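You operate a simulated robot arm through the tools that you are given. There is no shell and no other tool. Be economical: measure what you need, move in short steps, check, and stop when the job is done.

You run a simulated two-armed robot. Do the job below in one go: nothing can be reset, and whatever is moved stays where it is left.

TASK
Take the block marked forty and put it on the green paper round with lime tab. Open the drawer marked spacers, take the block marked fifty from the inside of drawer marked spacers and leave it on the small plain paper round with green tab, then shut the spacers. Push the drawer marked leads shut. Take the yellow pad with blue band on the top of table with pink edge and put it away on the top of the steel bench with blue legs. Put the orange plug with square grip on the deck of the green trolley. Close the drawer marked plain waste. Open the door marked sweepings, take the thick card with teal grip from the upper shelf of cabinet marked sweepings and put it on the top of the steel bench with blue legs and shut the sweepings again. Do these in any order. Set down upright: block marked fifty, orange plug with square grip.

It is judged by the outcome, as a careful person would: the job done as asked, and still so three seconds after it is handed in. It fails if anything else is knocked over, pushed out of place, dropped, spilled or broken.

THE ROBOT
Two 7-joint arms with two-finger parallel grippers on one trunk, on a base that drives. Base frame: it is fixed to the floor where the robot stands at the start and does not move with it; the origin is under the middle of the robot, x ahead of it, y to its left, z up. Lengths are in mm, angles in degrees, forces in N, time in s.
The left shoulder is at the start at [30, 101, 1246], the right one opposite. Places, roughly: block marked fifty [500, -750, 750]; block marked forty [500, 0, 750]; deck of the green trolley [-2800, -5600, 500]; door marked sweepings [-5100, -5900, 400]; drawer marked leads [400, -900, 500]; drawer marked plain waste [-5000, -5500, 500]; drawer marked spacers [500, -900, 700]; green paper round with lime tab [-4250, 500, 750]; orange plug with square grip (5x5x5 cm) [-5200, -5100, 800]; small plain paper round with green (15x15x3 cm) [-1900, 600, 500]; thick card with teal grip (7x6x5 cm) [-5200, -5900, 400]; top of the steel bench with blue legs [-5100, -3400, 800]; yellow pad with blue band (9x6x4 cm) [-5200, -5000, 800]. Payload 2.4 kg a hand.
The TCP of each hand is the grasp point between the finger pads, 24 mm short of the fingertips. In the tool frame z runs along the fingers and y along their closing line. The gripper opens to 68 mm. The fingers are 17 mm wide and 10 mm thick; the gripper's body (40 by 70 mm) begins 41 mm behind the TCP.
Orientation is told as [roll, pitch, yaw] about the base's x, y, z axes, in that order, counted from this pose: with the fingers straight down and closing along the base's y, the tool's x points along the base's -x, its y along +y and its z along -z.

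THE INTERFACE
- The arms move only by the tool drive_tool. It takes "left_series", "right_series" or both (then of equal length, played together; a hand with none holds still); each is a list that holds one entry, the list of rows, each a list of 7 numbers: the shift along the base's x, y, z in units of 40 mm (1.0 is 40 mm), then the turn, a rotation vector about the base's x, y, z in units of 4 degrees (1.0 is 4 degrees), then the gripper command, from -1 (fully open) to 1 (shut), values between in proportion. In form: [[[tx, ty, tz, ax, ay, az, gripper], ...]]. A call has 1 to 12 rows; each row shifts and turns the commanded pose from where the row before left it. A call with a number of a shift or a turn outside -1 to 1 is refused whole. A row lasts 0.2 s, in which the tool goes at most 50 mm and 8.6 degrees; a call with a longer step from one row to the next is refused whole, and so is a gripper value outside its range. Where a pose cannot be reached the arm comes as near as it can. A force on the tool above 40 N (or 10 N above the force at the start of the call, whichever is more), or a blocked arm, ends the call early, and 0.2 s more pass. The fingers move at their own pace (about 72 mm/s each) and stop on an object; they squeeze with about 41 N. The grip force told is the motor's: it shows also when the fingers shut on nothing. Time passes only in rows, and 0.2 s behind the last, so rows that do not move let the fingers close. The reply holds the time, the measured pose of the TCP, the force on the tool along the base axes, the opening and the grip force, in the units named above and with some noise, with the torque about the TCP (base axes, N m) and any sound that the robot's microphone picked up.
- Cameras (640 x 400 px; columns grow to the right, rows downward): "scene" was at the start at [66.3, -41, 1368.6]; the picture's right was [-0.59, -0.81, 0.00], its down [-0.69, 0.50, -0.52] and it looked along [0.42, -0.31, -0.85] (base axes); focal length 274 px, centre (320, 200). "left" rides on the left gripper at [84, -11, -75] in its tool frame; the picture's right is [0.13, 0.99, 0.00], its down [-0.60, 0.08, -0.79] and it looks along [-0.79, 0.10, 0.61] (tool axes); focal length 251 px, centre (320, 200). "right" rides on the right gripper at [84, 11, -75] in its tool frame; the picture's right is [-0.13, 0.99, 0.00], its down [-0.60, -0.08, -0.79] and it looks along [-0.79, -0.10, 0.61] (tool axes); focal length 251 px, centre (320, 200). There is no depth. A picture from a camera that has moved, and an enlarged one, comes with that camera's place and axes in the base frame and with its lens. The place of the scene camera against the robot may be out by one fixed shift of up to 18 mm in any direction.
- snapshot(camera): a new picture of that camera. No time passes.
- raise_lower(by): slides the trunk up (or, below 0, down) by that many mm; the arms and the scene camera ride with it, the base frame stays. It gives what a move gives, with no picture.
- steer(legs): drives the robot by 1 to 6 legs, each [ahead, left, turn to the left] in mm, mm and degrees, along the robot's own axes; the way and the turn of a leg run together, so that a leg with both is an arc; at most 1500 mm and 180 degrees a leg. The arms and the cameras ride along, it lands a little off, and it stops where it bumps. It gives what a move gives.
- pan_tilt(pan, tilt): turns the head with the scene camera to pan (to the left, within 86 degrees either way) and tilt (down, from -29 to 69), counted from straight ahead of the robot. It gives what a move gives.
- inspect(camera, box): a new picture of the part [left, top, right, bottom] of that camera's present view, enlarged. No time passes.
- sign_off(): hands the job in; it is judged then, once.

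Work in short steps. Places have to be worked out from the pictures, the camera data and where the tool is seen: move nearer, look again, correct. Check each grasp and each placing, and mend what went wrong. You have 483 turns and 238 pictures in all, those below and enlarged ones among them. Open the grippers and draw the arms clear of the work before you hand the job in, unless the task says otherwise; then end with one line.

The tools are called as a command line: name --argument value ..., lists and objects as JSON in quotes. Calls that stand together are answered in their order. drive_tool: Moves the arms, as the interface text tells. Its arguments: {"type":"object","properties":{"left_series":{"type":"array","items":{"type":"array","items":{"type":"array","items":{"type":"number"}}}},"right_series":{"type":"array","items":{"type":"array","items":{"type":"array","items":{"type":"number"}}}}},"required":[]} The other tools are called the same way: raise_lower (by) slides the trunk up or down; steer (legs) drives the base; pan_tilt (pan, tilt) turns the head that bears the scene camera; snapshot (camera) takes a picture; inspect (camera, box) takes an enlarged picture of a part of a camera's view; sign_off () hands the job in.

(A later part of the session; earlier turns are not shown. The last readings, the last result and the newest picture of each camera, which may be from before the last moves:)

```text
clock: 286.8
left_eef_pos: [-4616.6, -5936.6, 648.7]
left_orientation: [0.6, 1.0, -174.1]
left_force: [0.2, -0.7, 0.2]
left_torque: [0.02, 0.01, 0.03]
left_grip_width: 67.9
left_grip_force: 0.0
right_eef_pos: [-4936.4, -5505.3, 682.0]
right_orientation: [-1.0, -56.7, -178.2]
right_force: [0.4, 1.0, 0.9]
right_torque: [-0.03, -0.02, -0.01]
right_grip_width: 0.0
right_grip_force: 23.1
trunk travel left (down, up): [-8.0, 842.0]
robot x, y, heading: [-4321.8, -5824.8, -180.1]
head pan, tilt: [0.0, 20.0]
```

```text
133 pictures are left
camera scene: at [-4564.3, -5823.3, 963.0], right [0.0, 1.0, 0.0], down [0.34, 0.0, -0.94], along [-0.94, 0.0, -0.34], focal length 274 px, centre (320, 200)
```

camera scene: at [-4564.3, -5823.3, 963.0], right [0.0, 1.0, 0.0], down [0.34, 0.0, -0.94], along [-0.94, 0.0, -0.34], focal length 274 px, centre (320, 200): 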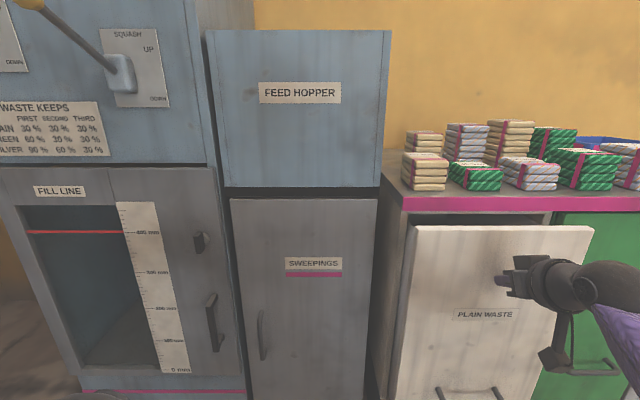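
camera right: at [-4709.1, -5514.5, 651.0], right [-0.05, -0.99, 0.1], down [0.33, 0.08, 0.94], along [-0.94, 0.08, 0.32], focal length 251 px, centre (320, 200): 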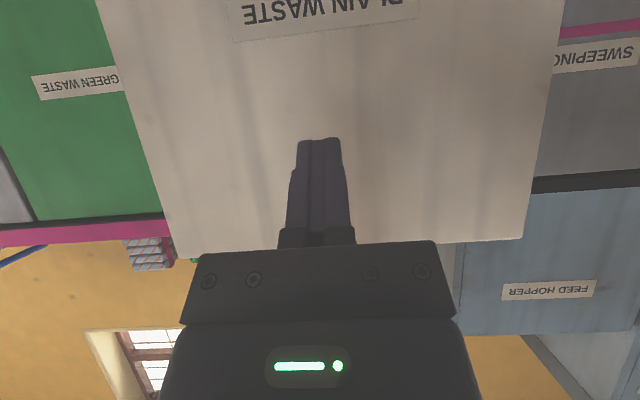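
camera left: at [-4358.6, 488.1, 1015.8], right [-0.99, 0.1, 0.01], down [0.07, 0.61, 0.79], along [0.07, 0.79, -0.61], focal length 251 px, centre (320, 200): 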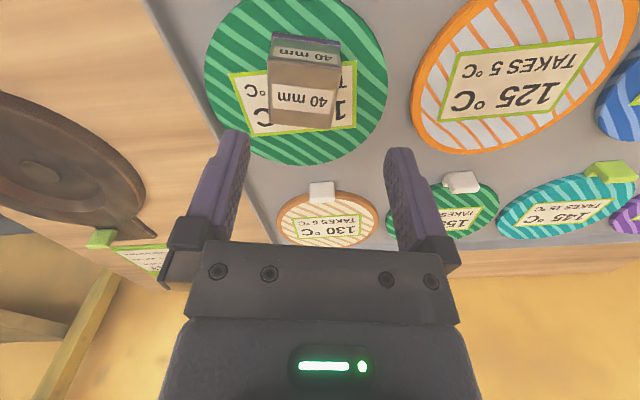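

Front not yet pressed home; I continue.

drive_tool --right_series '[[[-0.4, 0, 0, 0, 0, 0, 1], [-0.4, 0, 0, 0, 0, 0, 1], [-0.4, 0, 0, 0, 0, 0, 1]]]'

snapshot --camera "scene"

```text
clock: 287.6
left_eef_pos: [-4615.6, -5935.6, 649.1]
left_orientation: [0.5, 1.0, -174.0]
left_force: [-0.4, -0.3, 0.0]
left_torque: [-0.01, 0.01, 0.01]
left_grip_width: 68.2
left_grip_force: 0.1
right_eef_pos: [-4984.3, -5504.2, 679.5]
right_orientation: [-0.9, -56.6, -178.3]
right_force: [0.1, -0.3, 0.4]
right_torque: [0.0, -0.01, -0.03]
right_grip_width: 0.4
right_grip_force: 23.5
trunk travel left (down, up): [-8.0, 842.0]
robot x, y, heading: [-4320.5, -5822.4, -179.9]
head pan, tilt: [0.0, 20.0]
```

```text
132 pictures are left
camera scene: at [-4564.3, -5823.3, 963.0], right [0.0, 1.0, 0.0], down [0.34, 0.0, -0.94], along [-0.94, 0.0, -0.34], focal length 274 px, centre (320, 200)
```

scene: 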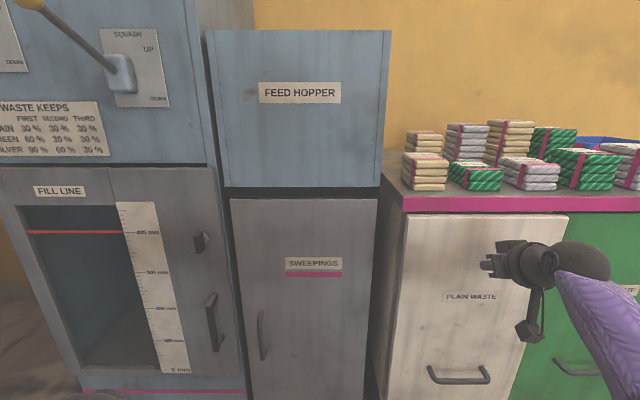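

It looks flush; one more gentle push to be sure.

drive_tool --right_series '[[[-0.3, 0, 0, 0, 0, 0, 1], [-0.3, 0, 0, 0, 0, 0, 1]]]'

inspect --camera "scene" --box '[370, 180, 640, 400]'

```text
clock: 288.2
left_eef_pos: [-4615.7, -5937.0, 649.4]
left_orientation: [0.5, 1.0, -174.1]
left_force: [-0.5, -0.5, 0.7]
left_torque: [-0.01, -0.02, 0.0]
left_grip_width: 68.0
left_grip_force: 0.0
right_eef_pos: [-5006.6, -5508.1, 679.8]
right_orientation: [-1.0, -56.8, -178.2]
right_force: [-0.4, -0.2, -0.3]
right_torque: [0.04, -0.02, -0.03]
right_grip_width: 0.0
right_grip_force: 23.5
right hand out of reach, approached as far as the arm can: row 2
trunk travel left (down, up): [-8.0, 842.0]
robot x, y, heading: [-4321.9, -5826.0, -180.1]
head pan, tilt: [0.0, 20.0]
```

```text
1.82 times, centred on (505, 290) of scene
camera zoom: at [-4564.3, -5823.3, 963.0], right [0.0, 1.0, 0.0], down [0.34, 0.0, -0.94], along [-0.94, 0.0, -0.34], focal length 498 px, centre (-16, 36)
```

zoom: 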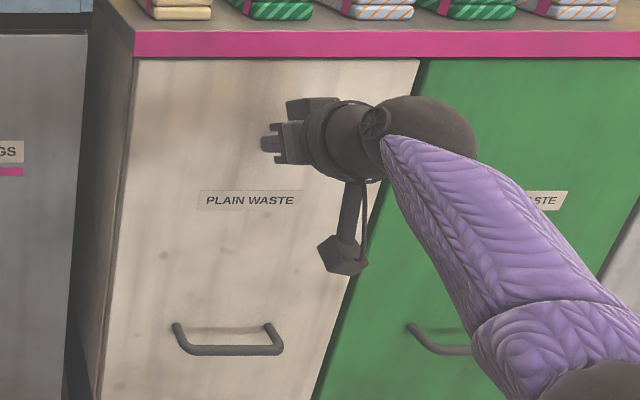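

I nudge the base ahead 25 mm to confirm it's against the stop.

steer --legs '[[25, 0, 0]]'

inspect --camera "scene" --box '[370, 180, 640, 400]'

```text
clock: 288.9
left_eef_pos: [-4619.1, -5936.5, 650.3]
left_orientation: [0.6, 0.9, -174.1]
left_force: [0.2, 0.1, -0.2]
left_torque: [0.0, 0.0, 0.0]
left_grip_width: 67.9
left_grip_force: 0.2
right_eef_pos: [-5008.5, -5507.3, 681.4]
right_orientation: [-0.7, -56.4, -178.4]
right_force: [19.5, -5.0, 6.8]
right_torque: [-0.07, 0.05, 0.1]
right_grip_width: 0.0
right_grip_force: 23.4
trunk travel left (down, up): [-8.0, 842.0]
robot x, y, heading: [-4329.1, -5822.9, 179.9]
head pan, tilt: [0.0, 20.0]
stopped in leg 1: the force on the tool passed its limit at 67 N (the readings are from after the stop); the commanded pose is now the measured one
```

```text
1.82 times, centred on (505, 290) of scene
camera zoom: at [-4567.1, -5823.5, 963.5], right [0.0, 1.0, 0.0], down [0.34, 0.0, -0.94], along [-0.94, 0.0, -0.34], focal length 498 px, centre (-16, 36)
```

zoom: 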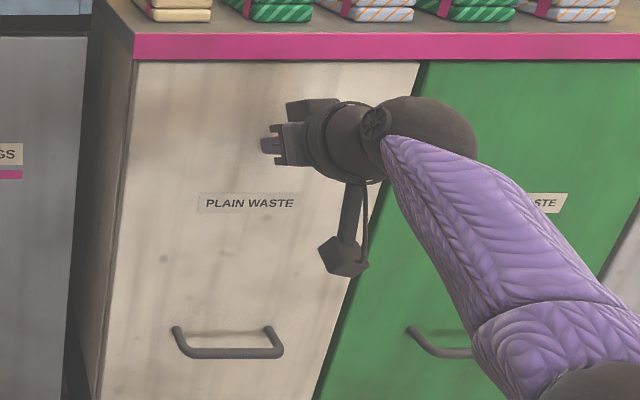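

Plain waste is shut against its stop. Sweepings' handle triangulates to [-5079, -5965, 427], hinge side at y≈-5700. I back off and pull the right arm in.

steer --legs '[[-400, 0, 0]]'

drive_tool --right_series '[[[0.8, 0, 0, 0, 0, 0, -1], [0.8, 0, 0, 0, 0, 0, -1], [0.8, 0, 0, 0, -0.8, 0, -1], [0.8, 0, 0, 0, -0.8, 0, -1], [0.8, 0, 0, 0, -0.8, 0, -1], [0.8, 0, 0, 0, -0.8, 0, -1], [0.8, 0, 0, 0, -0.8, 0, -1], [0.7, 0, 0, 0, -0.8, 0, -1], [0.7, 0, 0, 0, -0.8, 0, -1]]]' --left_series '[[[-0.3, 0, 0, 0, 1, 0, -1], [-0.3, 0, 0, 0, 1, 0, -1], [-0.3, 0, 0, 0, 1, 0, -1], [-0.3, 0, 0, 0, 1, 0, -1], [-0.3, 0, 0, 0, 1, 0, -1], [-0.3, 0, 0, 0, 1, 0, -1], [-0.3, 0, 0, 0, 1, 0, -1], [-0.3, 0, 0, 0, 1, 0, -1], [-0.3, 0, 0, 0, 1, 0, -1]]]'

```text
clock: 291.4
left_eef_pos: [-4224.7, -5936.2, 648.8]
left_orientation: [0.5, 1.0, -174.0]
left_force: [0.4, -0.9, 0.6]
left_torque: [0.0, 0.02, 0.01]
left_grip_width: 67.9
left_grip_force: 0.0
right_eef_pos: [-4613.7, -5508.5, 678.8]
right_orientation: [-0.8, -56.2, -178.3]
right_force: [0.2, -0.1, -0.1]
right_torque: [-0.02, -0.01, 0.0]
right_grip_width: 0.2
right_grip_force: 23.3
trunk travel left (down, up): [-8.0, 842.0]
robot x, y, heading: [-3932.5, -5819.6, 179.9]
head pan, tilt: [0.0, 20.0]
```

```text
clock: 293.4
left_eef_pos: [-4332.6, -5935.9, 649.6]
left_orientation: [-3.8, -34.9, -172.8]
left_force: [1.2, 0.1, -0.5]
left_torque: [0.01, -0.01, 0.01]
left_grip_width: 68.1
left_grip_force: 0.1
right_eef_pos: [-4335.9, -5507.0, 679.7]
right_orientation: [-0.1, -33.7, -178.9]
right_force: [0.2, -0.2, -1.3]
right_torque: [0.01, 0.01, 0.01]
right_grip_width: 67.9
right_grip_force: 0.0
trunk travel left (down, up): [-8.0, 842.0]
robot x, y, heading: [-3929.8, -5822.4, 179.7]
head pan, tilt: [0.0, 20.0]
```

Good. I tilt the left tool further to about -60° and lower it to the handle's height.

drive_tool --left_series '[[[-0.3, 0, -0.5, 0, 1, -0.3, -1], [-0.3, 0, -0.5, 0, 1, -0.3, -1], [-0.3, 0, -0.5, 0, 1, -0.3, -1], [-0.3, 0, -0.5, 0, 1, -0.3, -1], [-0.3, 0, -0.5, 0, 1, -0.3, -1], [-0.2, 0, -0.5, 0, 1, -0.3, -1], [0, 0, -0.6, 0, 0, 0, -1], [0, 0, -0.6, 0, 0, 0, -1], [0, 0, -0.6, 0, 0, 0, -1], [0, 0, -0.6, 0, 0, 0, -1]]]'

pan_tilt --pan 10 --tilt 35

snapshot --camera "scene"

snapshot --camera "left"

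```text
clock: 295.6
left_eef_pos: [-4399.1, -5935.3, 431.8]
left_orientation: [-6.4, -58.7, -178.1]
left_force: [0.5, -0.4, -0.2]
left_torque: [-0.01, 0.01, 0.0]
left_grip_width: 68.2
left_grip_force: 0.0
right_eef_pos: [-4337.0, -5508.0, 678.5]
right_orientation: [0.0, -33.7, -178.9]
right_force: [-1.2, 0.2, 0.1]
right_torque: [-0.03, 0.0, -0.02]
right_grip_width: 67.9
right_grip_force: 0.1
trunk travel left (down, up): [-8.0, 842.0]
robot x, y, heading: [-3928.1, -5824.3, 180.2]
head pan, tilt: [0.0, 20.0]
```

```text
clock: 296.4
left_eef_pos: [-4400.1, -5935.6, 432.2]
left_orientation: [-6.7, -58.6, -177.9]
left_force: [0.0, 0.3, 0.3]
left_torque: [-0.01, 0.0, -0.01]
left_grip_width: 68.1
left_grip_force: 0.0
right_eef_pos: [-4335.9, -5508.0, 679.0]
right_orientation: [0.0, -33.7, -178.9]
right_force: [0.6, 0.1, 0.4]
right_torque: [0.02, 0.02, -0.01]
right_grip_width: 68.2
right_grip_force: 0.2
trunk travel left (down, up): [-8.0, 842.0]
robot x, y, heading: [-3927.7, -5821.8, 180.1]
head pan, tilt: [10.0, 35.0]
```

```text
129 pictures are left
camera scene: at [-4166.9, -5838.8, 939.3], right [-0.17, 0.98, 0.0], down [0.56, 0.1, -0.82], along [-0.81, -0.14, -0.57], focal length 274 px, centre (320, 200)
```

scene: 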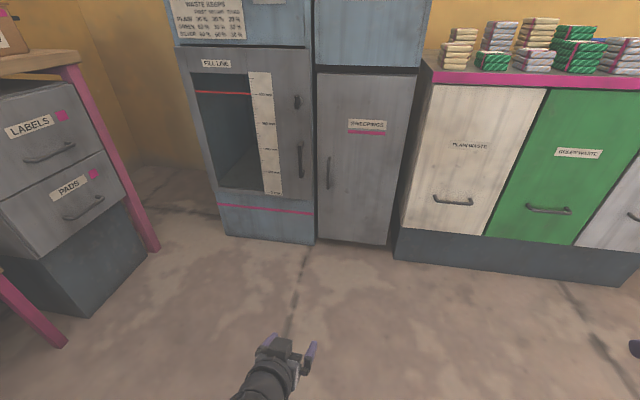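

```text
128 pictures are left
camera left: at [-4291.3, -5929.8, 399.4], right [0.01, -0.99, -0.17], down [0.36, -0.16, 0.92], along [-0.93, -0.07, 0.35], focal length 251 px, centre (320, 200)
```

left: 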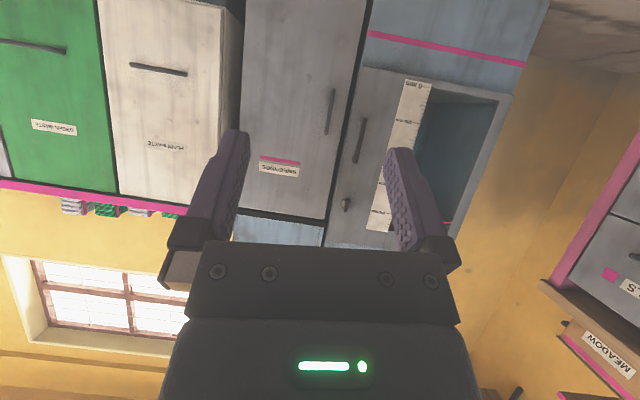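

Handle confirmed at [-5079, -5964, 422]. I level the left tool's roll, extend it 80 mm ahead, and drive up to it.

drive_tool --left_series '[[[-0.5, 0, 0, -0.6, 0, 0, -1], [-0.5, 0, 0, -0.6, 0, 0, -1], [-0.5, 0, 0, -0.6, 0, 0, -1], [-0.5, 0, 0, -0.6, 0, 0, -1]]]'

steer --legs '[[0, 29, 0], [490, 0, 0]]'

snapshot --camera "left"

snapshot --camera "scene"

```text
clock: 297.4
left_eef_pos: [-4479.6, -5937.0, 433.5]
left_orientation: [11.7, -57.7, 166.6]
left_force: [-0.1, 0.3, -0.2]
left_torque: [0.0, 0.03, 0.0]
left_grip_width: 68.0
left_grip_force: 0.1
right_eef_pos: [-4337.3, -5508.0, 678.3]
right_orientation: [0.0, -33.8, -178.9]
right_force: [0.7, -0.7, -0.2]
right_torque: [-0.02, -0.03, 0.02]
right_grip_width: 68.1
right_grip_force: 0.0
trunk travel left (down, up): [-8.0, 842.0]
robot x, y, heading: [-3930.1, -5819.8, 179.9]
head pan, tilt: [10.0, 35.0]
```

```text
clock: 300.7
left_eef_pos: [-4967.7, -5961.2, 434.2]
left_orientation: [11.6, -57.6, 166.4]
left_force: [0.3, 0.4, 1.1]
left_torque: [-0.03, 0.02, -0.02]
left_grip_width: 67.9
left_grip_force: 0.0
right_eef_pos: [-4823.8, -5533.9, 679.0]
right_orientation: [0.0, -33.9, -179.0]
right_force: [0.9, 0.9, -0.3]
right_torque: [0.0, -0.01, 0.0]
right_grip_width: 67.9
right_grip_force: 0.2
trunk travel left (down, up): [-8.0, 842.0]
robot x, y, heading: [-4417.8, -5852.4, 179.7]
head pan, tilt: [10.0, 35.0]
```

```text
127 pictures are left
camera left: at [-4860.0, -5961.1, 400.2], right [0.0, -1.0, 0.0], down [0.36, 0.0, 0.93], along [-0.93, 0.0, 0.36], focal length 251 px, centre (320, 200)
```

left: 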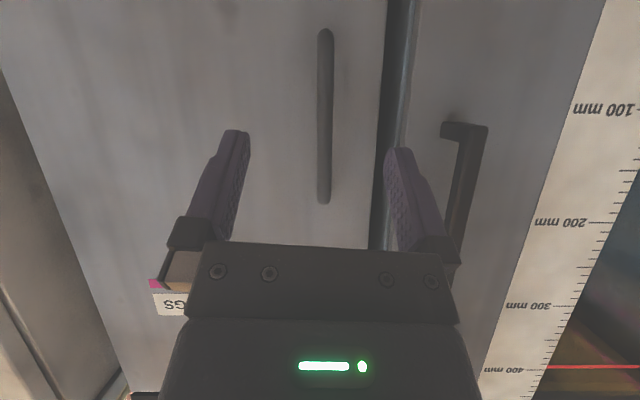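

```text
126 pictures are left
camera scene: at [-4655.3, -5865.1, 939.2], right [-0.17, 0.99, 0.0], down [0.57, 0.1, -0.82], along [-0.81, -0.14, -0.57], focal length 274 px, centre (320, 200)
```

scene: 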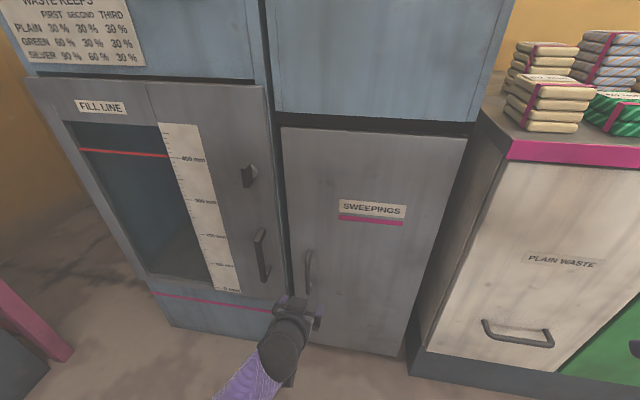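

Well aligned: bar z 350–488, TCP at 434. I drive 106 mm and close on the bar.

steer --legs '[[104, 0, 0]]'

snapshot --camera "left"

```text
clock: 301.9
left_eef_pos: [-5062.2, -5963.5, 431.4]
left_orientation: [11.2, -57.3, 167.1]
left_force: [8.2, 0.2, 2.8]
left_torque: [-0.06, 0.09, 0.27]
left_grip_width: 67.5
left_grip_force: 0.1
right_eef_pos: [-4921.9, -5535.3, 677.9]
right_orientation: [0.1, -33.8, -178.9]
right_force: [-0.6, 0.4, 0.3]
right_torque: [0.01, 0.0, 0.01]
right_grip_width: 68.1
right_grip_force: 0.2
trunk travel left (down, up): [-8.0, 842.0]
robot x, y, heading: [-4519.6, -5851.9, -180.2]
head pan, tilt: [10.0, 35.0]
stopped in leg 1: the force on the tool passed its limit at 112 N (the readings are from after the stop); the commanded pose is now the measured one
```

```text
125 pictures are left
camera left: at [-4953.3, -5961.4, 398.2], right [0.01, -1.0, 0.0], down [0.35, 0.0, 0.94], along [-0.94, -0.01, 0.35], focal length 251 px, centre (320, 200)
```

left: 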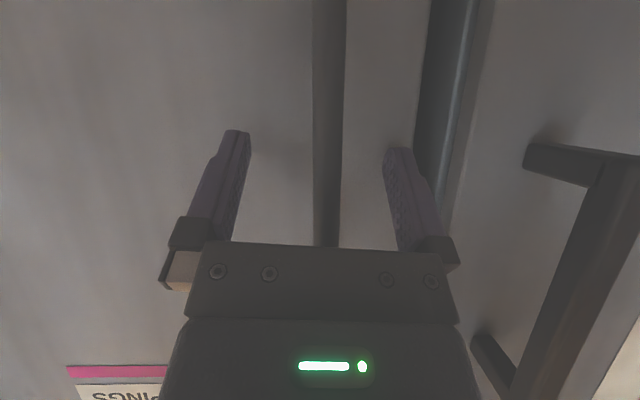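

The fingertips touch the door face and the bar is between the fingers; I close.

drive_tool --left_series '[[[0.1, 0, 0, 0, 0, 0, 1], [0, 0, 0, 0, 0, 0, 1], [0, 0, 0, 0, 0, 0, 1], [0, 0, 0, 0, 0, 0, 1]]]'

snapshot --camera "left"

```text
clock: 302.9
left_eef_pos: [-5057.4, -5965.4, 431.3]
left_orientation: [11.3, -57.2, 167.2]
left_force: [3.5, -23.7, 5.0]
left_torque: [0.75, -0.08, -0.07]
left_grip_width: 14.0
left_grip_force: 33.8
right_eef_pos: [-4922.3, -5536.6, 679.9]
right_orientation: [0.0, -33.8, -178.8]
right_force: [-0.1, 0.6, -0.3]
right_torque: [0.01, -0.01, 0.0]
right_grip_width: 67.9
right_grip_force: 0.0
trunk travel left (down, up): [-8.0, 842.0]
robot x, y, heading: [-4516.8, -5849.3, -180.0]
head pan, tilt: [10.0, 35.0]
```

```text
124 pictures are left
camera left: at [-4949.4, -5963.6, 398.5], right [0.01, -1.0, 0.0], down [0.35, 0.0, 0.94], along [-0.94, -0.01, 0.35], focal length 251 px, centre (320, 200)
```

left: 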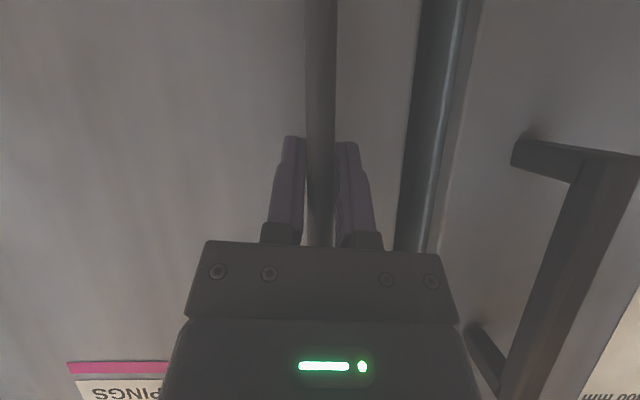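

Gripped (14 mm). I pull along the door's arc with the arm, rotating a little with it.

drive_tool --left_series '[[[0.34, 0.04, 0, 0, 0, 0.5, 1], [0.34, 0.06, 0, 0, 0, 0.5, 1], [0.34, 0.08, 0, 0, 0, 0.5, 1], [0.34, 0.09, 0, 0, 0, 0.5, 1], [0.33, 0.11, 0, 0, 0, 0.5, 1], [0.33, 0.12, 0, 0, 0, 0.5, 1]]]'

snapshot --camera "scene"

```text
clock: 304.0
left_eef_pos: [-5012.9, -5955.9, 433.9]
left_orientation: [13.5, -58.1, 172.2]
left_force: [-5.7, 18.1, -21.9]
left_torque: [0.7, -0.33, 0.03]
left_grip_width: 14.1
left_grip_force: 33.5
right_eef_pos: [-4922.0, -5534.7, 680.2]
right_orientation: [-0.4, -33.5, -179.2]
right_force: [0.0, 0.1, 0.0]
right_torque: [0.0, 0.0, -0.01]
right_grip_width: 68.2
right_grip_force: 0.0
trunk travel left (down, up): [-8.0, 842.0]
robot x, y, heading: [-4515.9, -5848.0, 179.4]
head pan, tilt: [10.0, 35.0]
stopped in row 5 (left hand): the force on the tool passed its limit at 56 N (the readings are from after the stop); the commanded pose is now the measured one
```

```text
123 pictures are left
camera scene: at [-4757.6, -5868.1, 939.1], right [-0.16, 0.99, 0.01], down [0.57, 0.1, -0.81], along [-0.8, -0.13, -0.58], focal length 274 px, centre (320, 200)
```

scene: 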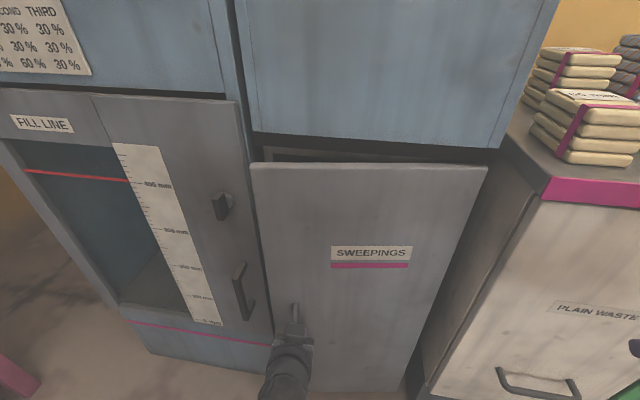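

The door is ajar ~10°. I go on pulling with mostly +x.

drive_tool --left_series '[[[0.25, 0.02, 0.05, 0, 0, 0.5, 1], [0.3, 0.04, 0, 0, 0, 0.5, 1], [0.3, 0.06, 0, 0, 0, 0.5, 1], [0.3, 0.08, 0, 0, 0, 0.5, 1], [0.3, 0.1, 0, 0, 0, 0.5, 1]]]'

```text
clock: 304.3
left_eef_pos: [-5014.3, -5955.6, 437.0]
left_orientation: [15.1, -58.7, 170.7]
left_force: [-4.7, 14.2, -19.4]
left_torque: [0.69, -0.27, 0.03]
left_grip_width: 14.7
left_grip_force: 34.1
right_eef_pos: [-4922.4, -5530.0, 680.1]
right_orientation: [-0.4, -33.5, -179.3]
right_force: [0.1, 0.2, 0.4]
right_torque: [0.0, -0.01, 0.0]
right_grip_width: 68.1
right_grip_force: 0.1
trunk travel left (down, up): [-8.0, 842.0]
robot x, y, heading: [-4518.1, -5849.2, 179.5]
head pan, tilt: [10.0, 35.0]
stopped in row 1 (left hand): the force on the tool passed its limit at 50 N (the readings are from after the stop); the commanded pose is now the measured one
```

The arm itself seems to bind; I pull with the base instead.

steer --legs '[[-60, 0, 0]]'

```text
clock: 305.0
left_eef_pos: [-5004.7, -5953.6, 439.7]
left_orientation: [16.0, -59.3, 169.3]
left_force: [-0.9, 5.2, -9.6]
left_torque: [0.69, -0.48, -0.03]
left_grip_width: 14.6
left_grip_force: 34.1
right_eef_pos: [-4908.4, -5526.9, 677.8]
right_orientation: [-0.1, -33.6, -179.8]
right_force: [-0.5, -0.5, 0.7]
right_torque: [0.02, 0.03, -0.02]
right_grip_width: 68.3
right_grip_force: 0.1
trunk travel left (down, up): [-8.0, 842.0]
robot x, y, heading: [-4503.6, -5845.7, 178.9]
head pan, tilt: [10.0, 35.0]
stopped in leg 1: the force on the tool passed its limit at 50 N (the readings are from after the stop); the commanded pose is now the measured one
```

I release the handle, back off and look at the gap, to hook the door's edge instead.

drive_tool --left_series '[[[0, 0, 0, 0, 0, 0, -1], [0, 0, 0, 0, 0, 0, -1], [0, 0, 0, 0, 0, 0, -1]]]'

steer --legs '[[-120, 0, 0.8]]'

snapshot --camera "left"

snapshot --camera "scene"

```text
clock: 305.8
left_eef_pos: [-5004.5, -5952.6, 440.7]
left_orientation: [16.0, -59.4, 169.3]
left_force: [0.1, 0.1, -0.7]
left_torque: [0.04, 0.03, 0.03]
left_grip_width: 68.2
left_grip_force: 0.1
right_eef_pos: [-4907.5, -5528.6, 678.1]
right_orientation: [-0.1, -33.6, -179.6]
right_force: [-0.1, -0.3, 0.2]
right_torque: [0.04, -0.02, 0.03]
right_grip_width: 68.1
right_grip_force: 0.1
trunk travel left (down, up): [-8.0, 842.0]
robot x, y, heading: [-4501.9, -5848.1, 179.1]
head pan, tilt: [10.0, 35.0]
```

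```text
clock: 307.1
left_eef_pos: [-4886.5, -5960.6, 440.7]
left_orientation: [15.9, -59.4, 170.2]
left_force: [0.0, 0.3, -0.2]
left_torque: [-0.01, -0.02, 0.01]
left_grip_width: 67.9
left_grip_force: 0.1
right_eef_pos: [-4795.4, -5535.1, 678.7]
right_orientation: [-0.2, -33.5, -178.9]
right_force: [-0.7, -0.2, -0.8]
right_torque: [-0.02, -0.01, -0.04]
right_grip_width: 67.8
right_grip_force: 0.1
trunk travel left (down, up): [-8.0, 842.0]
robot x, y, heading: [-4391.0, -5850.7, 179.7]
head pan, tilt: [10.0, 35.0]
```

```text
122 pictures are left
camera left: at [-4780.4, -5947.0, 403.1], right [0.13, -0.99, 0.03], down [0.39, 0.08, 0.92], along [-0.91, -0.11, 0.39], focal length 251 px, centre (320, 200)
```

left: 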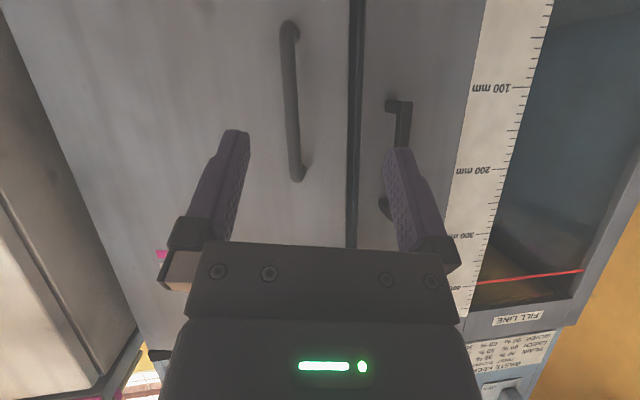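

```text
121 pictures are left
camera scene: at [-4627.4, -5866.9, 938.6], right [-0.17, 0.99, 0.0], down [0.57, 0.1, -0.82], along [-0.81, -0.14, -0.58], focal length 274 px, centre (320, 200)
```

scene: 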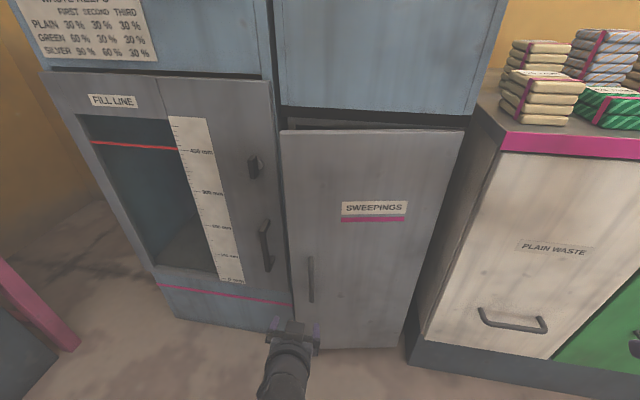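

The door is ajar. The y-force tells me the handle's arc needs more +y (its standoff adds ~6.5°). I regrip and pull along the corrected arc, slower.

drive_tool --left_series '[[[0, 0.18, -0.1, 0, 0, 0, -1]]]'

steer --legs '[[108, 0, 0]]'

snapshot --camera "left"

```text
clock: 307.4
left_eef_pos: [-4888.5, -5962.2, 437.2]
left_orientation: [17.4, -59.5, 169.1]
left_force: [0.3, -0.5, -1.2]
left_torque: [0.0, -0.01, 0.01]
left_grip_width: 68.3
left_grip_force: 0.1
right_eef_pos: [-4795.7, -5539.1, 681.4]
right_orientation: [-0.6, -33.6, -178.6]
right_force: [0.3, 0.0, -0.2]
right_torque: [0.04, -0.01, 0.04]
right_grip_width: 67.9
right_grip_force: 0.0
trunk travel left (down, up): [-8.0, 842.0]
robot x, y, heading: [-4390.1, -5849.3, 179.6]
head pan, tilt: [10.0, 35.0]
```

```text
clock: 308.6
left_eef_pos: [-4999.1, -5961.4, 435.8]
left_orientation: [17.3, -59.6, 169.1]
left_force: [0.3, 0.2, 0.2]
left_torque: [0.0, 0.02, -0.02]
left_grip_width: 67.8
left_grip_force: 0.1
right_eef_pos: [-4905.1, -5538.2, 681.1]
right_orientation: [-0.6, -33.4, -178.5]
right_force: [0.8, -0.7, -0.2]
right_torque: [0.0, 0.0, -0.03]
right_grip_width: 68.0
right_grip_force: 0.0
trunk travel left (down, up): [-8.0, 842.0]
robot x, y, heading: [-4500.0, -5849.3, 179.8]
head pan, tilt: [10.0, 35.0]
```

```text
120 pictures are left
camera left: at [-4891.8, -5948.4, 399.5], right [0.13, -0.99, 0.04], down [0.39, 0.09, 0.92], along [-0.91, -0.11, 0.4], focal length 251 px, centre (320, 200)
```

left: 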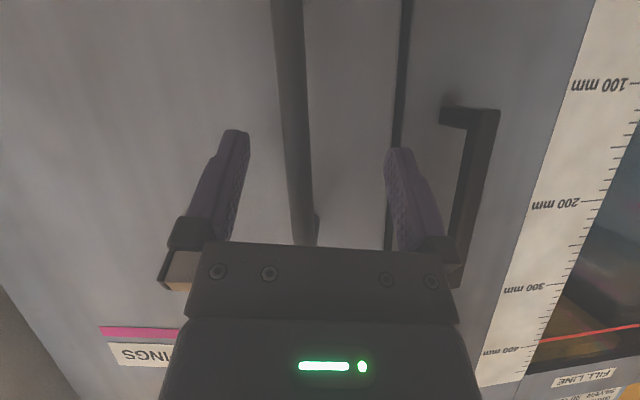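

The bar is ~9 mm toward +y; I shift and close.

drive_tool --left_series '[[[-0.1, 0.25, 0, 0, 0, 0, -1], [0, 0, 0, 0, 0, 0, 1], [0, 0, 0, 0, 0, 0, 1], [0, 0, 0, 0, 0, 0, 1], [0, 0, 0, 0, 0, 0, 1]]]'

drive_tool --left_series '[[[0.22, 0.07, 0, 0, 0, 0.5, 1], [0.218, 0.077, 0, 0, 0, 0.5, 1], [0.215, 0.085, 0, 0, 0, 0.5, 1], [0.212, 0.092, 0, 0, 0, 0.5, 1], [0.208, 0.1, 0, 0, 0, 0.5, 1]]]'

```text
clock: 309.6
left_eef_pos: [-5003.7, -5953.4, 436.6]
left_orientation: [20.2, -59.7, 165.6]
left_force: [-6.3, 17.6, -16.5]
left_torque: [0.63, 0.52, -0.04]
left_grip_width: 15.5
left_grip_force: 34.4
right_eef_pos: [-4902.3, -5532.3, 679.5]
right_orientation: [-0.3, -33.5, -179.3]
right_force: [-0.7, -0.9, -0.1]
right_torque: [0.04, 0.04, -0.04]
right_grip_width: 67.9
right_grip_force: 0.0
trunk travel left (down, up): [-8.0, 842.0]
robot x, y, heading: [-4502.7, -5847.9, 179.6]
head pan, tilt: [10.0, 35.0]
stopped in row 4 (left hand): the force on the tool passed its limit at 44 N (the readings are from after the stop); the commanded pose is now the measured one
```

```text
clock: 309.9
left_eef_pos: [-5005.0, -5952.7, 437.7]
left_orientation: [22.0, -59.9, 164.1]
left_force: [-4.5, 13.8, -23.2]
left_torque: [0.68, 0.27, -0.05]
left_grip_width: 15.6
left_grip_force: 35.0
right_eef_pos: [-4902.5, -5531.8, 678.7]
right_orientation: [-0.3, -33.3, -179.5]
right_force: [0.7, 0.1, 0.1]
right_torque: [-0.02, 0.0, 0.01]
right_grip_width: 68.0
right_grip_force: 0.1
trunk travel left (down, up): [-8.0, 842.0]
robot x, y, heading: [-4498.5, -5846.8, 179.4]
head pan, tilt: [10.0, 35.0]
stopped in row 1 (left hand): the force on the tool passed its limit at 53 N (the readings are from after the stop); the commanded pose is now the measured one
```

I re-centre on the bar: open, shift +5 mm in y, close again and read forces.

drive_tool --left_series '[[[0, 0, 0, 0, 0, 0, -0.3], [0, 0, 0, 0, 0, 0, -0.3], [0, 0.13, -0.05, 0, 0, 0, -0.3], [0, 0, 0, 0, 0, 0, -0.3]]]'

snapshot --camera "left"

```text
clock: 310.9
left_eef_pos: [-5006.1, -5955.4, 435.2]
left_orientation: [23.0, -59.9, 163.3]
left_force: [0.1, 1.1, 0.3]
left_torque: [0.02, -0.01, -0.04]
left_grip_width: 44.2
left_grip_force: 0.1
right_eef_pos: [-4903.0, -5533.5, 681.2]
right_orientation: [-0.8, -33.4, -179.0]
right_force: [-0.3, 0.0, -0.1]
right_torque: [0.0, 0.01, 0.0]
right_grip_width: 67.9
right_grip_force: 0.2
trunk travel left (down, up): [-8.0, 842.0]
robot x, y, heading: [-4497.3, -5846.5, 179.3]
head pan, tilt: [10.0, 35.0]
```

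```text
119 pictures are left
camera left: at [-4900.8, -5945.3, 395.5], right [0.12, -0.99, 0.08], down [0.41, 0.13, 0.9], along [-0.9, -0.08, 0.42], focal length 251 px, centre (320, 200)
```

left: 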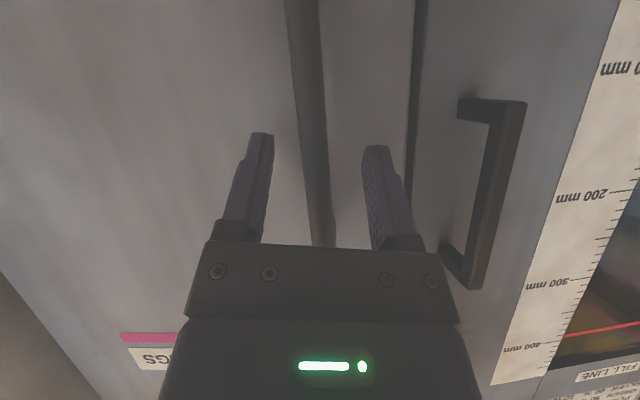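

Centred now; I level the small roll and close.

drive_tool --left_series '[[[0, 0, 0, 0.6, 0, 0, -0.3], [0, 0, 0, 0.55, 0, 0, -0.3], [0, 0, 0, 0, 0, 0, 0.2], [0, 0, 0, 0, 0, 0, 0.4], [0, 0, 0, 0, 0, 0, 1], [0, 0, 0, 0, 0, 0, 1]]]'

```text
clock: 312.4
left_eef_pos: [-5007.8, -5955.1, 436.1]
left_orientation: [13.7, -61.3, 171.2]
left_force: [-8.0, 22.6, -7.5]
left_torque: [0.7, -0.09, -0.05]
left_grip_width: 14.0
left_grip_force: 33.8
right_eef_pos: [-4902.1, -5534.9, 681.1]
right_orientation: [-0.9, -33.6, -179.2]
right_force: [0.1, -0.2, 0.2]
right_torque: [0.06, -0.06, 0.02]
right_grip_width: 67.8
right_grip_force: 0.1
trunk travel left (down, up): [-8.0, 842.0]
robot x, y, heading: [-4499.9, -5847.2, 179.2]
head pan, tilt: [10.0, 35.0]
```

drive_tool --left_series '[[[0.1, 0.15, 0, 0, 0, 0, 1], [0.1, 0.15, 0, 0, 0, 0, 1]]]'

```text
clock: 312.7
left_eef_pos: [-5009.0, -5954.3, 437.5]
left_orientation: [17.2, -61.6, 167.5]
left_force: [-9.4, 29.3, -14.7]
left_torque: [0.74, -0.65, -0.07]
left_grip_width: 14.6
left_grip_force: 33.6
right_eef_pos: [-4899.7, -5530.9, 680.1]
right_orientation: [-0.8, -33.4, -179.4]
right_force: [0.2, -0.5, -0.3]
right_torque: [0.04, -0.02, 0.02]
right_grip_width: 67.9
right_grip_force: 0.0
trunk travel left (down, up): [-8.0, 842.0]
robot x, y, heading: [-4496.8, -5848.1, 178.9]
head pan, tilt: [10.0, 35.0]
stopped in row 1 (left hand): the force on the tool passed its limit at 48 N (the readings are from after the stop); the commanded pose is now the measured one
```

Moving +y raised the force, so I test the other way: -y a few mm.

drive_tool --left_series '[[[0, -0.1, 0, 0, 0, 0, 1], [0, -0.1, 0, 0, 0, 0, 1]]]'

```text
clock: 313.0
left_eef_pos: [-5009.7, -5955.6, 439.2]
left_orientation: [18.6, -61.4, 165.9]
left_force: [-4.6, 15.7, -21.9]
left_torque: [0.65, 0.47, -0.04]
left_grip_width: 14.7
left_grip_force: 34.0
right_eef_pos: [-4899.8, -5528.6, 678.8]
right_orientation: [-0.4, -33.4, -179.9]
right_force: [-0.3, -0.8, 0.5]
right_torque: [0.01, 0.02, 0.02]
right_grip_width: 68.0
right_grip_force: 0.0
trunk travel left (down, up): [-8.0, 842.0]
robot x, y, heading: [-4497.9, -5844.2, 179.1]
head pan, tilt: [10.0, 35.0]
stopped in row 1 (left hand): the force on the tool passed its limit at 50 N (the readings are from after the stop); the commanded pose is now the measured one
```

The friction grip over-constrains things. Instead I'll hook the bar with a right-hand finger pointing sideways. First release, back off, and tuck the left hand.

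drive_tool --left_series '[[[0, 0, 0, 0, 0, 0, -1], [0, 0, 0, 0, 0, 0, -1], [0, 0, 0, 0, 0, 0, -1]]]'

steer --legs '[[-330, 0, 0.8]]'

drive_tool --left_series '[[[0.6, 0, 0.5, -0.3, -0.6, 0.3, -1], [0.6, 0, 0.5, -0.3, -0.6, 0.3, -1], [0.6, 0, 0.5, -0.3, -0.6, 0.3, -1], [0.6, 0, 0.5, -0.3, -0.6, 0.3, -1], [0.4, 0, 0.5, -0.3, -0.6, 0.3, -1], [0.2, 0, 0.5, 0, -0.6, 0, -1], [0, 0, 0.5, 0, -0.6, 0, -1], [0, 0, 0.5, 0, 0, 0, -1], [0, 0, 0.5, 0, 0, 0, -1], [0, 0, 0.5, 0, 0, 0, -1]]]' --right_series '[[[-0.2, 0, -0.4, 0, 1, 0, -1], [-0.2, 0, -0.4, 0, 1, 0, -1], [-0.2, 0, -0.4, 0, 1, 0, -1], [-0.2, 0, -0.4, 0, 1, 0, -1], [-0.2, 0, -0.4, 0, 1, 0, -1], [-0.2, 0, -0.4, 0, 1, 0, -1], [0, 0, -0.6, 0, 0, 1, -1], [0, 0, -0.6, 0, 0, 1, -1], [0, 0, -0.6, 0, 0, 1, -1], [0, 0, -0.6, 0, 0, 1, -1]]]'

```text
clock: 313.8
left_eef_pos: [-5009.4, -5955.6, 441.3]
left_orientation: [18.9, -61.7, 165.8]
left_force: [-0.3, -0.6, 0.5]
left_torque: [-0.02, -0.03, -0.03]
left_grip_width: 67.8
left_grip_force: 0.1
right_eef_pos: [-4900.1, -5528.4, 678.0]
right_orientation: [-0.3, -33.6, -179.7]
right_force: [0.9, 0.3, -0.2]
right_torque: [0.0, -0.01, -0.01]
right_grip_width: 68.1
right_grip_force: 0.0
trunk travel left (down, up): [-8.0, 842.0]
robot x, y, heading: [-4498.3, -5849.2, 178.7]
head pan, tilt: [10.0, 35.0]
```

```text
clock: 316.1
left_eef_pos: [-4672.4, -5966.9, 440.1]
left_orientation: [18.9, -61.7, 166.3]
left_force: [0.0, 0.2, -0.3]
left_torque: [-0.01, -0.01, -0.01]
left_grip_width: 67.7
left_grip_force: 0.0
right_eef_pos: [-4568.2, -5534.7, 678.8]
right_orientation: [-0.3, -33.6, -179.0]
right_force: [0.8, 1.2, 0.3]
right_torque: [0.03, 0.0, 0.04]
right_grip_width: 67.9
right_grip_force: 0.0
trunk travel left (down, up): [-8.0, 842.0]
robot x, y, heading: [-4165.0, -5851.2, 179.7]
head pan, tilt: [10.0, 35.0]
```

```text
clock: 316.8
left_eef_pos: [-4640.4, -6012.1, 515.4]
left_orientation: [42.3, -55.7, 148.7]
left_force: [0.7, -1.0, 0.5]
left_torque: [-0.02, 0.01, 0.01]
left_grip_width: 67.8
left_grip_force: 0.0
right_eef_pos: [-4587.2, -5536.1, 638.7]
right_orientation: [-0.5, -43.2, -178.8]
right_force: [-0.3, -0.2, 0.3]
right_torque: [0.02, -0.01, -0.02]
right_grip_width: 68.1
right_grip_force: 0.0
trunk travel left (down, up): [-8.0, 842.0]
robot x, y, heading: [-4160.8, -5850.8, 179.8]
head pan, tilt: [10.0, 35.0]
stopped in row 3 (left hand): the arm was blocked; the commanded pose is now the measured one
```

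The left arm is near a joint limit – that explains the odd forces. I look at it.

pan_tilt --pan 15 --tilt 58

snapshot --camera "scene"

```text
clock: 317.7
left_eef_pos: [-4639.7, -6012.4, 513.0]
left_orientation: [42.2, -55.7, 148.6]
left_force: [-0.9, -0.2, 0.6]
left_torque: [-0.05, 0.02, 0.01]
left_grip_width: 68.1
left_grip_force: 0.1
right_eef_pos: [-4587.9, -5536.1, 637.3]
right_orientation: [-0.6, -43.0, -178.8]
right_force: [-0.9, 0.3, 0.2]
right_torque: [-0.02, 0.03, 0.01]
right_grip_width: 68.1
right_grip_force: 0.0
trunk travel left (down, up): [-8.0, 842.0]
robot x, y, heading: [-4164.3, -5854.9, 179.5]
head pan, tilt: [15.0, 58.0]
```

```text
118 pictures are left
camera scene: at [-4383.4, -5873.8, 905.5], right [-0.25, 0.97, 0.01], down [0.82, 0.22, -0.52], along [-0.51, -0.13, -0.85], focal length 274 px, centre (320, 200)
```

scene: 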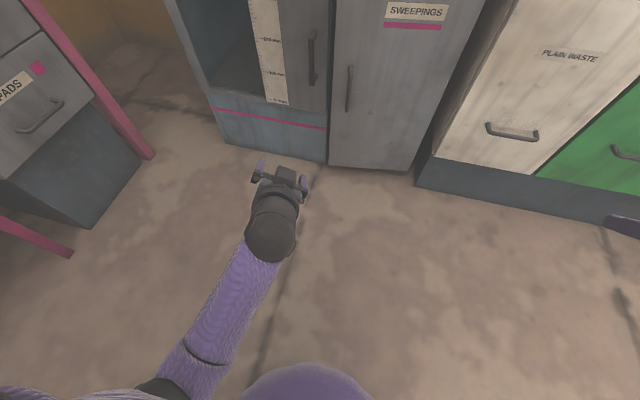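

I bring the left arm out by reversing its earlier path: tilt back while rising.

drive_tool --left_series '[[[0, 0.2, 0.6, -0.7, -0.5, 0.5, -1], [0, 0.2, 0.6, -0.7, -0.5, 0.5, -1], [0, 0.2, 0.6, -0.7, -0.5, 0.5, -1], [0, 0.2, 0.6, -0.7, -0.5, 0.5, -1], [0, 0.1, 0.6, -0.7, -0.5, 0.5, -1], [0, 0, 0.6, -0.5, -0.5, 0.3, -1]]]'

```text
clock: 318.4
left_eef_pos: [-4636.7, -6022.5, 572.3]
left_orientation: [58.0, -42.0, 142.6]
left_force: [0.3, 0.4, -0.3]
left_torque: [-0.03, -0.01, -0.03]
left_grip_width: 68.3
left_grip_force: 0.0
right_eef_pos: [-4585.1, -5535.5, 637.4]
right_orientation: [-0.5, -43.4, -179.0]
right_force: [0.7, -0.3, 0.4]
right_torque: [0.04, -0.02, 0.01]
right_grip_width: 68.1
right_grip_force: 0.0
trunk travel left (down, up): [-8.0, 842.0]
robot x, y, heading: [-4163.2, -5854.6, 179.6]
head pan, tilt: [15.0, 58.0]
stopped in row 3 (left hand): the arm was blocked; the commanded pose is now the measured one
```

snapshot --camera "left"

```text
117 pictures are left
camera left: at [-4528.6, -6017.3, 538.4], right [0.2, -0.82, 0.54], down [0.29, 0.58, 0.77], along [-0.94, 0.0, 0.35], focal length 251 px, centre (320, 200)
```

left: 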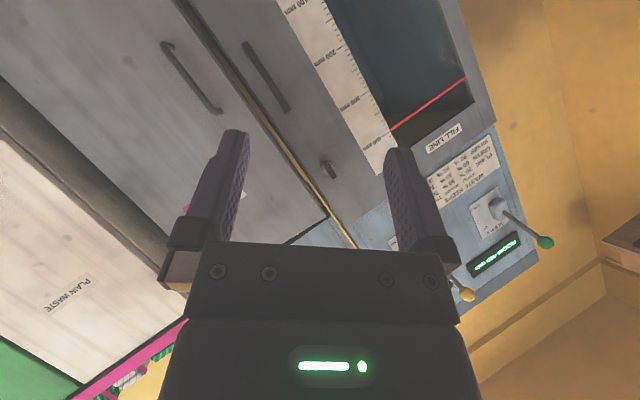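

I undo the roll (+33° about x), then tilt back.

drive_tool --left_series '[[[0, 0.1, 0, 1, 0, 0, -1], [0, 0.1, 0, 1, 0, 0, -1], [0, 0.1, 0, 1, 0, 0, -1], [0, 0.1, 0, 1, 0, 0, -1], [0, 0.1, 0, 1, 0, 0, -1], [0, 0.1, 0, 1, 0, 0, -1], [0, 0.1, 0, 1, 0, 0, -1], [0, 0, 0, 1, 0, 0, -1]]]'

drive_tool --left_series '[[[0.1, 0, 0.6, 0, -1, 0, -1], [0.1, 0, 0.6, 0, -1, 0, -1], [0.1, 0, 0.6, 0, -1, 0, -1], [0.2, 0, 0.6, 0, -1, 0, -1], [0.2, 0, 0.6, 0, -1, 0, -1], [0.2, 0, 0.6, 0, -1, 0, -1], [0.2, 0, 0.5, 0, -1, 0, -1], [0.2, 0, 0.5, 0, -1, 0, -1]]]'

```text
clock: 320.2
left_eef_pos: [-4635.5, -5991.2, 575.5]
left_orientation: [12.1, -53.9, 177.7]
left_force: [0.1, -0.6, 0.3]
left_torque: [0.01, 0.0, -0.04]
left_grip_width: 68.0
left_grip_force: 0.0
right_eef_pos: [-4584.9, -5533.3, 637.7]
right_orientation: [0.0, -43.4, -179.3]
right_force: [-0.7, 0.4, -0.3]
right_torque: [0.03, 0.01, -0.01]
right_grip_width: 67.9
right_grip_force: 0.1
trunk travel left (down, up): [-8.0, 842.0]
robot x, y, heading: [-4163.2, -5852.2, 179.6]
head pan, tilt: [15.0, 58.0]
```

```text
clock: 322.0
left_eef_pos: [-4670.9, -6021.4, 677.5]
left_orientation: [10.9, -21.8, 178.5]
left_force: [-0.3, -0.2, 0.5]
left_torque: [0.0, 0.0, 0.0]
left_grip_width: 68.0
left_grip_force: 0.1
left hand out of reach, approached as far as the arm can: row 5, 6, 7, 8
right_eef_pos: [-4584.4, -5532.2, 638.1]
right_orientation: [0.0, -43.5, -179.4]
right_force: [0.0, 0.6, 0.2]
right_torque: [0.02, 0.04, -0.04]
right_grip_width: 68.2
right_grip_force: 0.1
trunk travel left (down, up): [-8.0, 842.0]
robot x, y, heading: [-4160.3, -5850.2, 179.4]
head pan, tilt: [15.0, 58.0]
```

drive_tool --left_series '[[[0.5, 0, 0, -0.4, -0.9, 0, -1], [0.6, 0, 0, -0.4, -0.9, 0, -1], [0.6, 0, 0, -0.4, -0.9, 0, -1], [0.6, 0, 0, -0.4, -0.9, 0, -1], [0.6, 0, 0, -0.4, -0.9, 0, -1], [0.6, 0, 0, -0.4, 0, 0, -1]]]'

snapshot --camera "scene"

```text
clock: 323.4
left_eef_pos: [-4611.1, -6078.7, 626.3]
left_orientation: [19.9, -3.4, 176.7]
left_force: [-0.7, 0.1, -0.3]
left_torque: [-0.01, 0.0, 0.01]
left_grip_width: 68.0
left_grip_force: 0.0
left hand out of reach, approached as far as the arm can: row 1, 2, 3, 4, 5, 6
right_eef_pos: [-4584.2, -5532.7, 638.6]
right_orientation: [0.0, -43.5, -179.3]
right_force: [0.6, -1.0, -0.3]
right_torque: [-0.04, -0.01, -0.03]
right_grip_width: 68.4
right_grip_force: 0.1
trunk travel left (down, up): [-8.0, 842.0]
robot x, y, heading: [-4165.0, -5854.6, 179.8]
head pan, tilt: [15.0, 58.0]
```

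```text
116 pictures are left
camera scene: at [-4378.7, -5867.4, 907.3], right [-0.25, 0.97, 0.0], down [0.82, 0.21, -0.53], along [-0.51, -0.13, -0.85], focal length 274 px, centre (320, 200)
```

scene: 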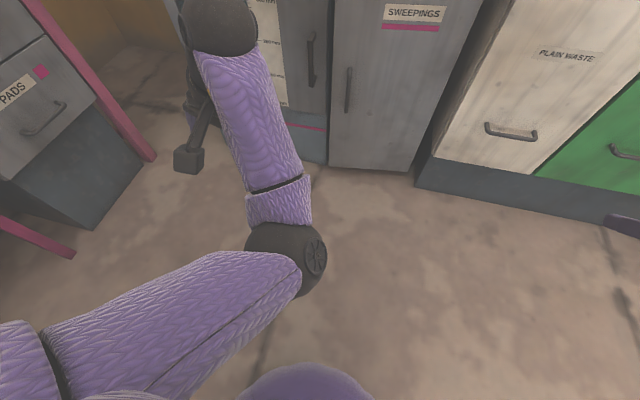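

Now the right hand: lower it to handle height at pitch ≈-57°, then strafe left so it faces the handle.

drive_tool --right_series '[[[-0.2, 0, -0.65, 0, 0.45, 0, -1], [-0.2, 0, -0.65, 0, 0.45, 0, -1], [-0.2, 0, -0.65, 0, 0.45, 0, -1], [-0.2, 0, -0.65, 0, 0.45, 0, -1], [-0.2, 0, -0.65, 0, 0.45, 0, -1], [-0.2, 0, -0.65, 0, 0.45, 0, -1], [-0.2, 0, -0.65, 0, 0.45, 0, -1], [-0.2, 0, -0.65, 0, 0.45, 0, -1]]]'

steer --legs '[[0, 425, 0]]'

snapshot --camera "right"

```text
clock: 325.2
left_eef_pos: [-4611.8, -6077.9, 626.4]
left_orientation: [19.9, -3.4, 176.7]
left_force: [0.4, 0.2, -0.2]
left_torque: [0.0, -0.04, 0.0]
left_grip_width: 68.1
left_grip_force: 0.1
right_eef_pos: [-4650.0, -5532.4, 431.5]
right_orientation: [-0.5, -58.0, -178.9]
right_force: [-0.4, -0.4, -0.1]
right_torque: [-0.04, 0.01, -0.01]
right_grip_width: 68.0
right_grip_force: 0.1
trunk travel left (down, up): [-8.0, 842.0]
robot x, y, heading: [-4162.7, -5849.2, 179.5]
head pan, tilt: [15.0, 58.0]
```

```text
clock: 327.8
left_eef_pos: [-4611.7, -6489.7, 627.0]
left_orientation: [19.9, -3.4, 177.1]
left_force: [0.3, 0.0, -0.2]
left_torque: [0.0, 0.0, -0.01]
left_grip_width: 68.1
left_grip_force: 0.1
right_eef_pos: [-4653.7, -5944.3, 430.4]
right_orientation: [-0.4, -57.9, -178.4]
right_force: [0.1, 0.5, -0.3]
right_torque: [0.01, 0.0, -0.01]
right_grip_width: 68.2
right_grip_force: 0.0
trunk travel left (down, up): [-8.0, 842.0]
robot x, y, heading: [-4165.0, -6255.3, -180.0]
head pan, tilt: [15.0, 58.0]
```

```text
115 pictures are left
camera right: at [-4546.9, -5952.9, 398.7], right [-0.05, -0.99, 0.11], down [0.35, 0.08, 0.93], along [-0.94, 0.08, 0.34], focal length 251 px, centre (320, 200)
```

right: 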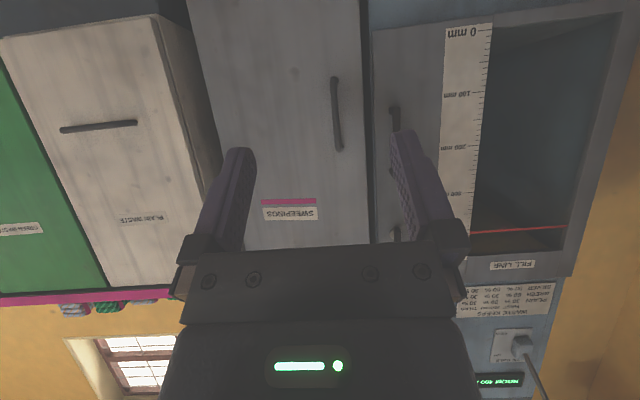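

Handle at y≈-5961. I drive ahead 300 mm with 16 mm left, then look.

steer --legs '[[290, 17, 0]]'

snapshot --camera "right"

```text
clock: 329.8
left_eef_pos: [-4899.1, -6504.7, 626.3]
left_orientation: [19.9, -3.4, 176.9]
left_force: [0.4, 0.1, 0.0]
left_torque: [-0.01, -0.01, 0.01]
left_grip_width: 68.2
left_grip_force: 0.0
right_eef_pos: [-4938.4, -5958.9, 432.0]
right_orientation: [-0.4, -57.9, -178.8]
right_force: [0.6, 0.0, 0.0]
right_torque: [0.0, 0.01, 0.0]
right_grip_width: 67.9
right_grip_force: 0.2
trunk travel left (down, up): [-8.0, 842.0]
robot x, y, heading: [-4450.7, -6274.1, 179.9]
head pan, tilt: [15.0, 58.0]
```

```text
114 pictures are left
camera right: at [-4831.4, -5968.0, 398.7], right [-0.05, -0.99, 0.11], down [0.35, 0.08, 0.93], along [-0.94, 0.09, 0.34], focal length 251 px, centre (320, 200)
```

right: 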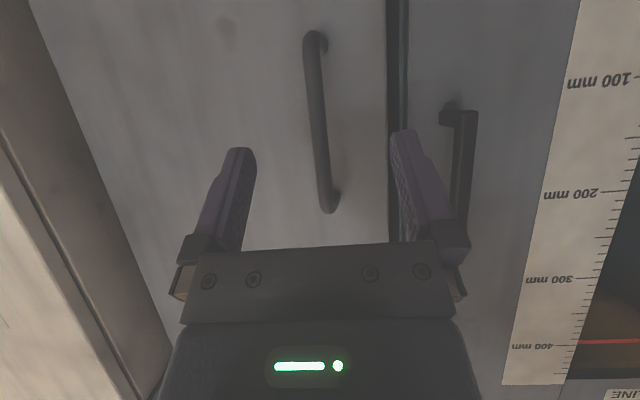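

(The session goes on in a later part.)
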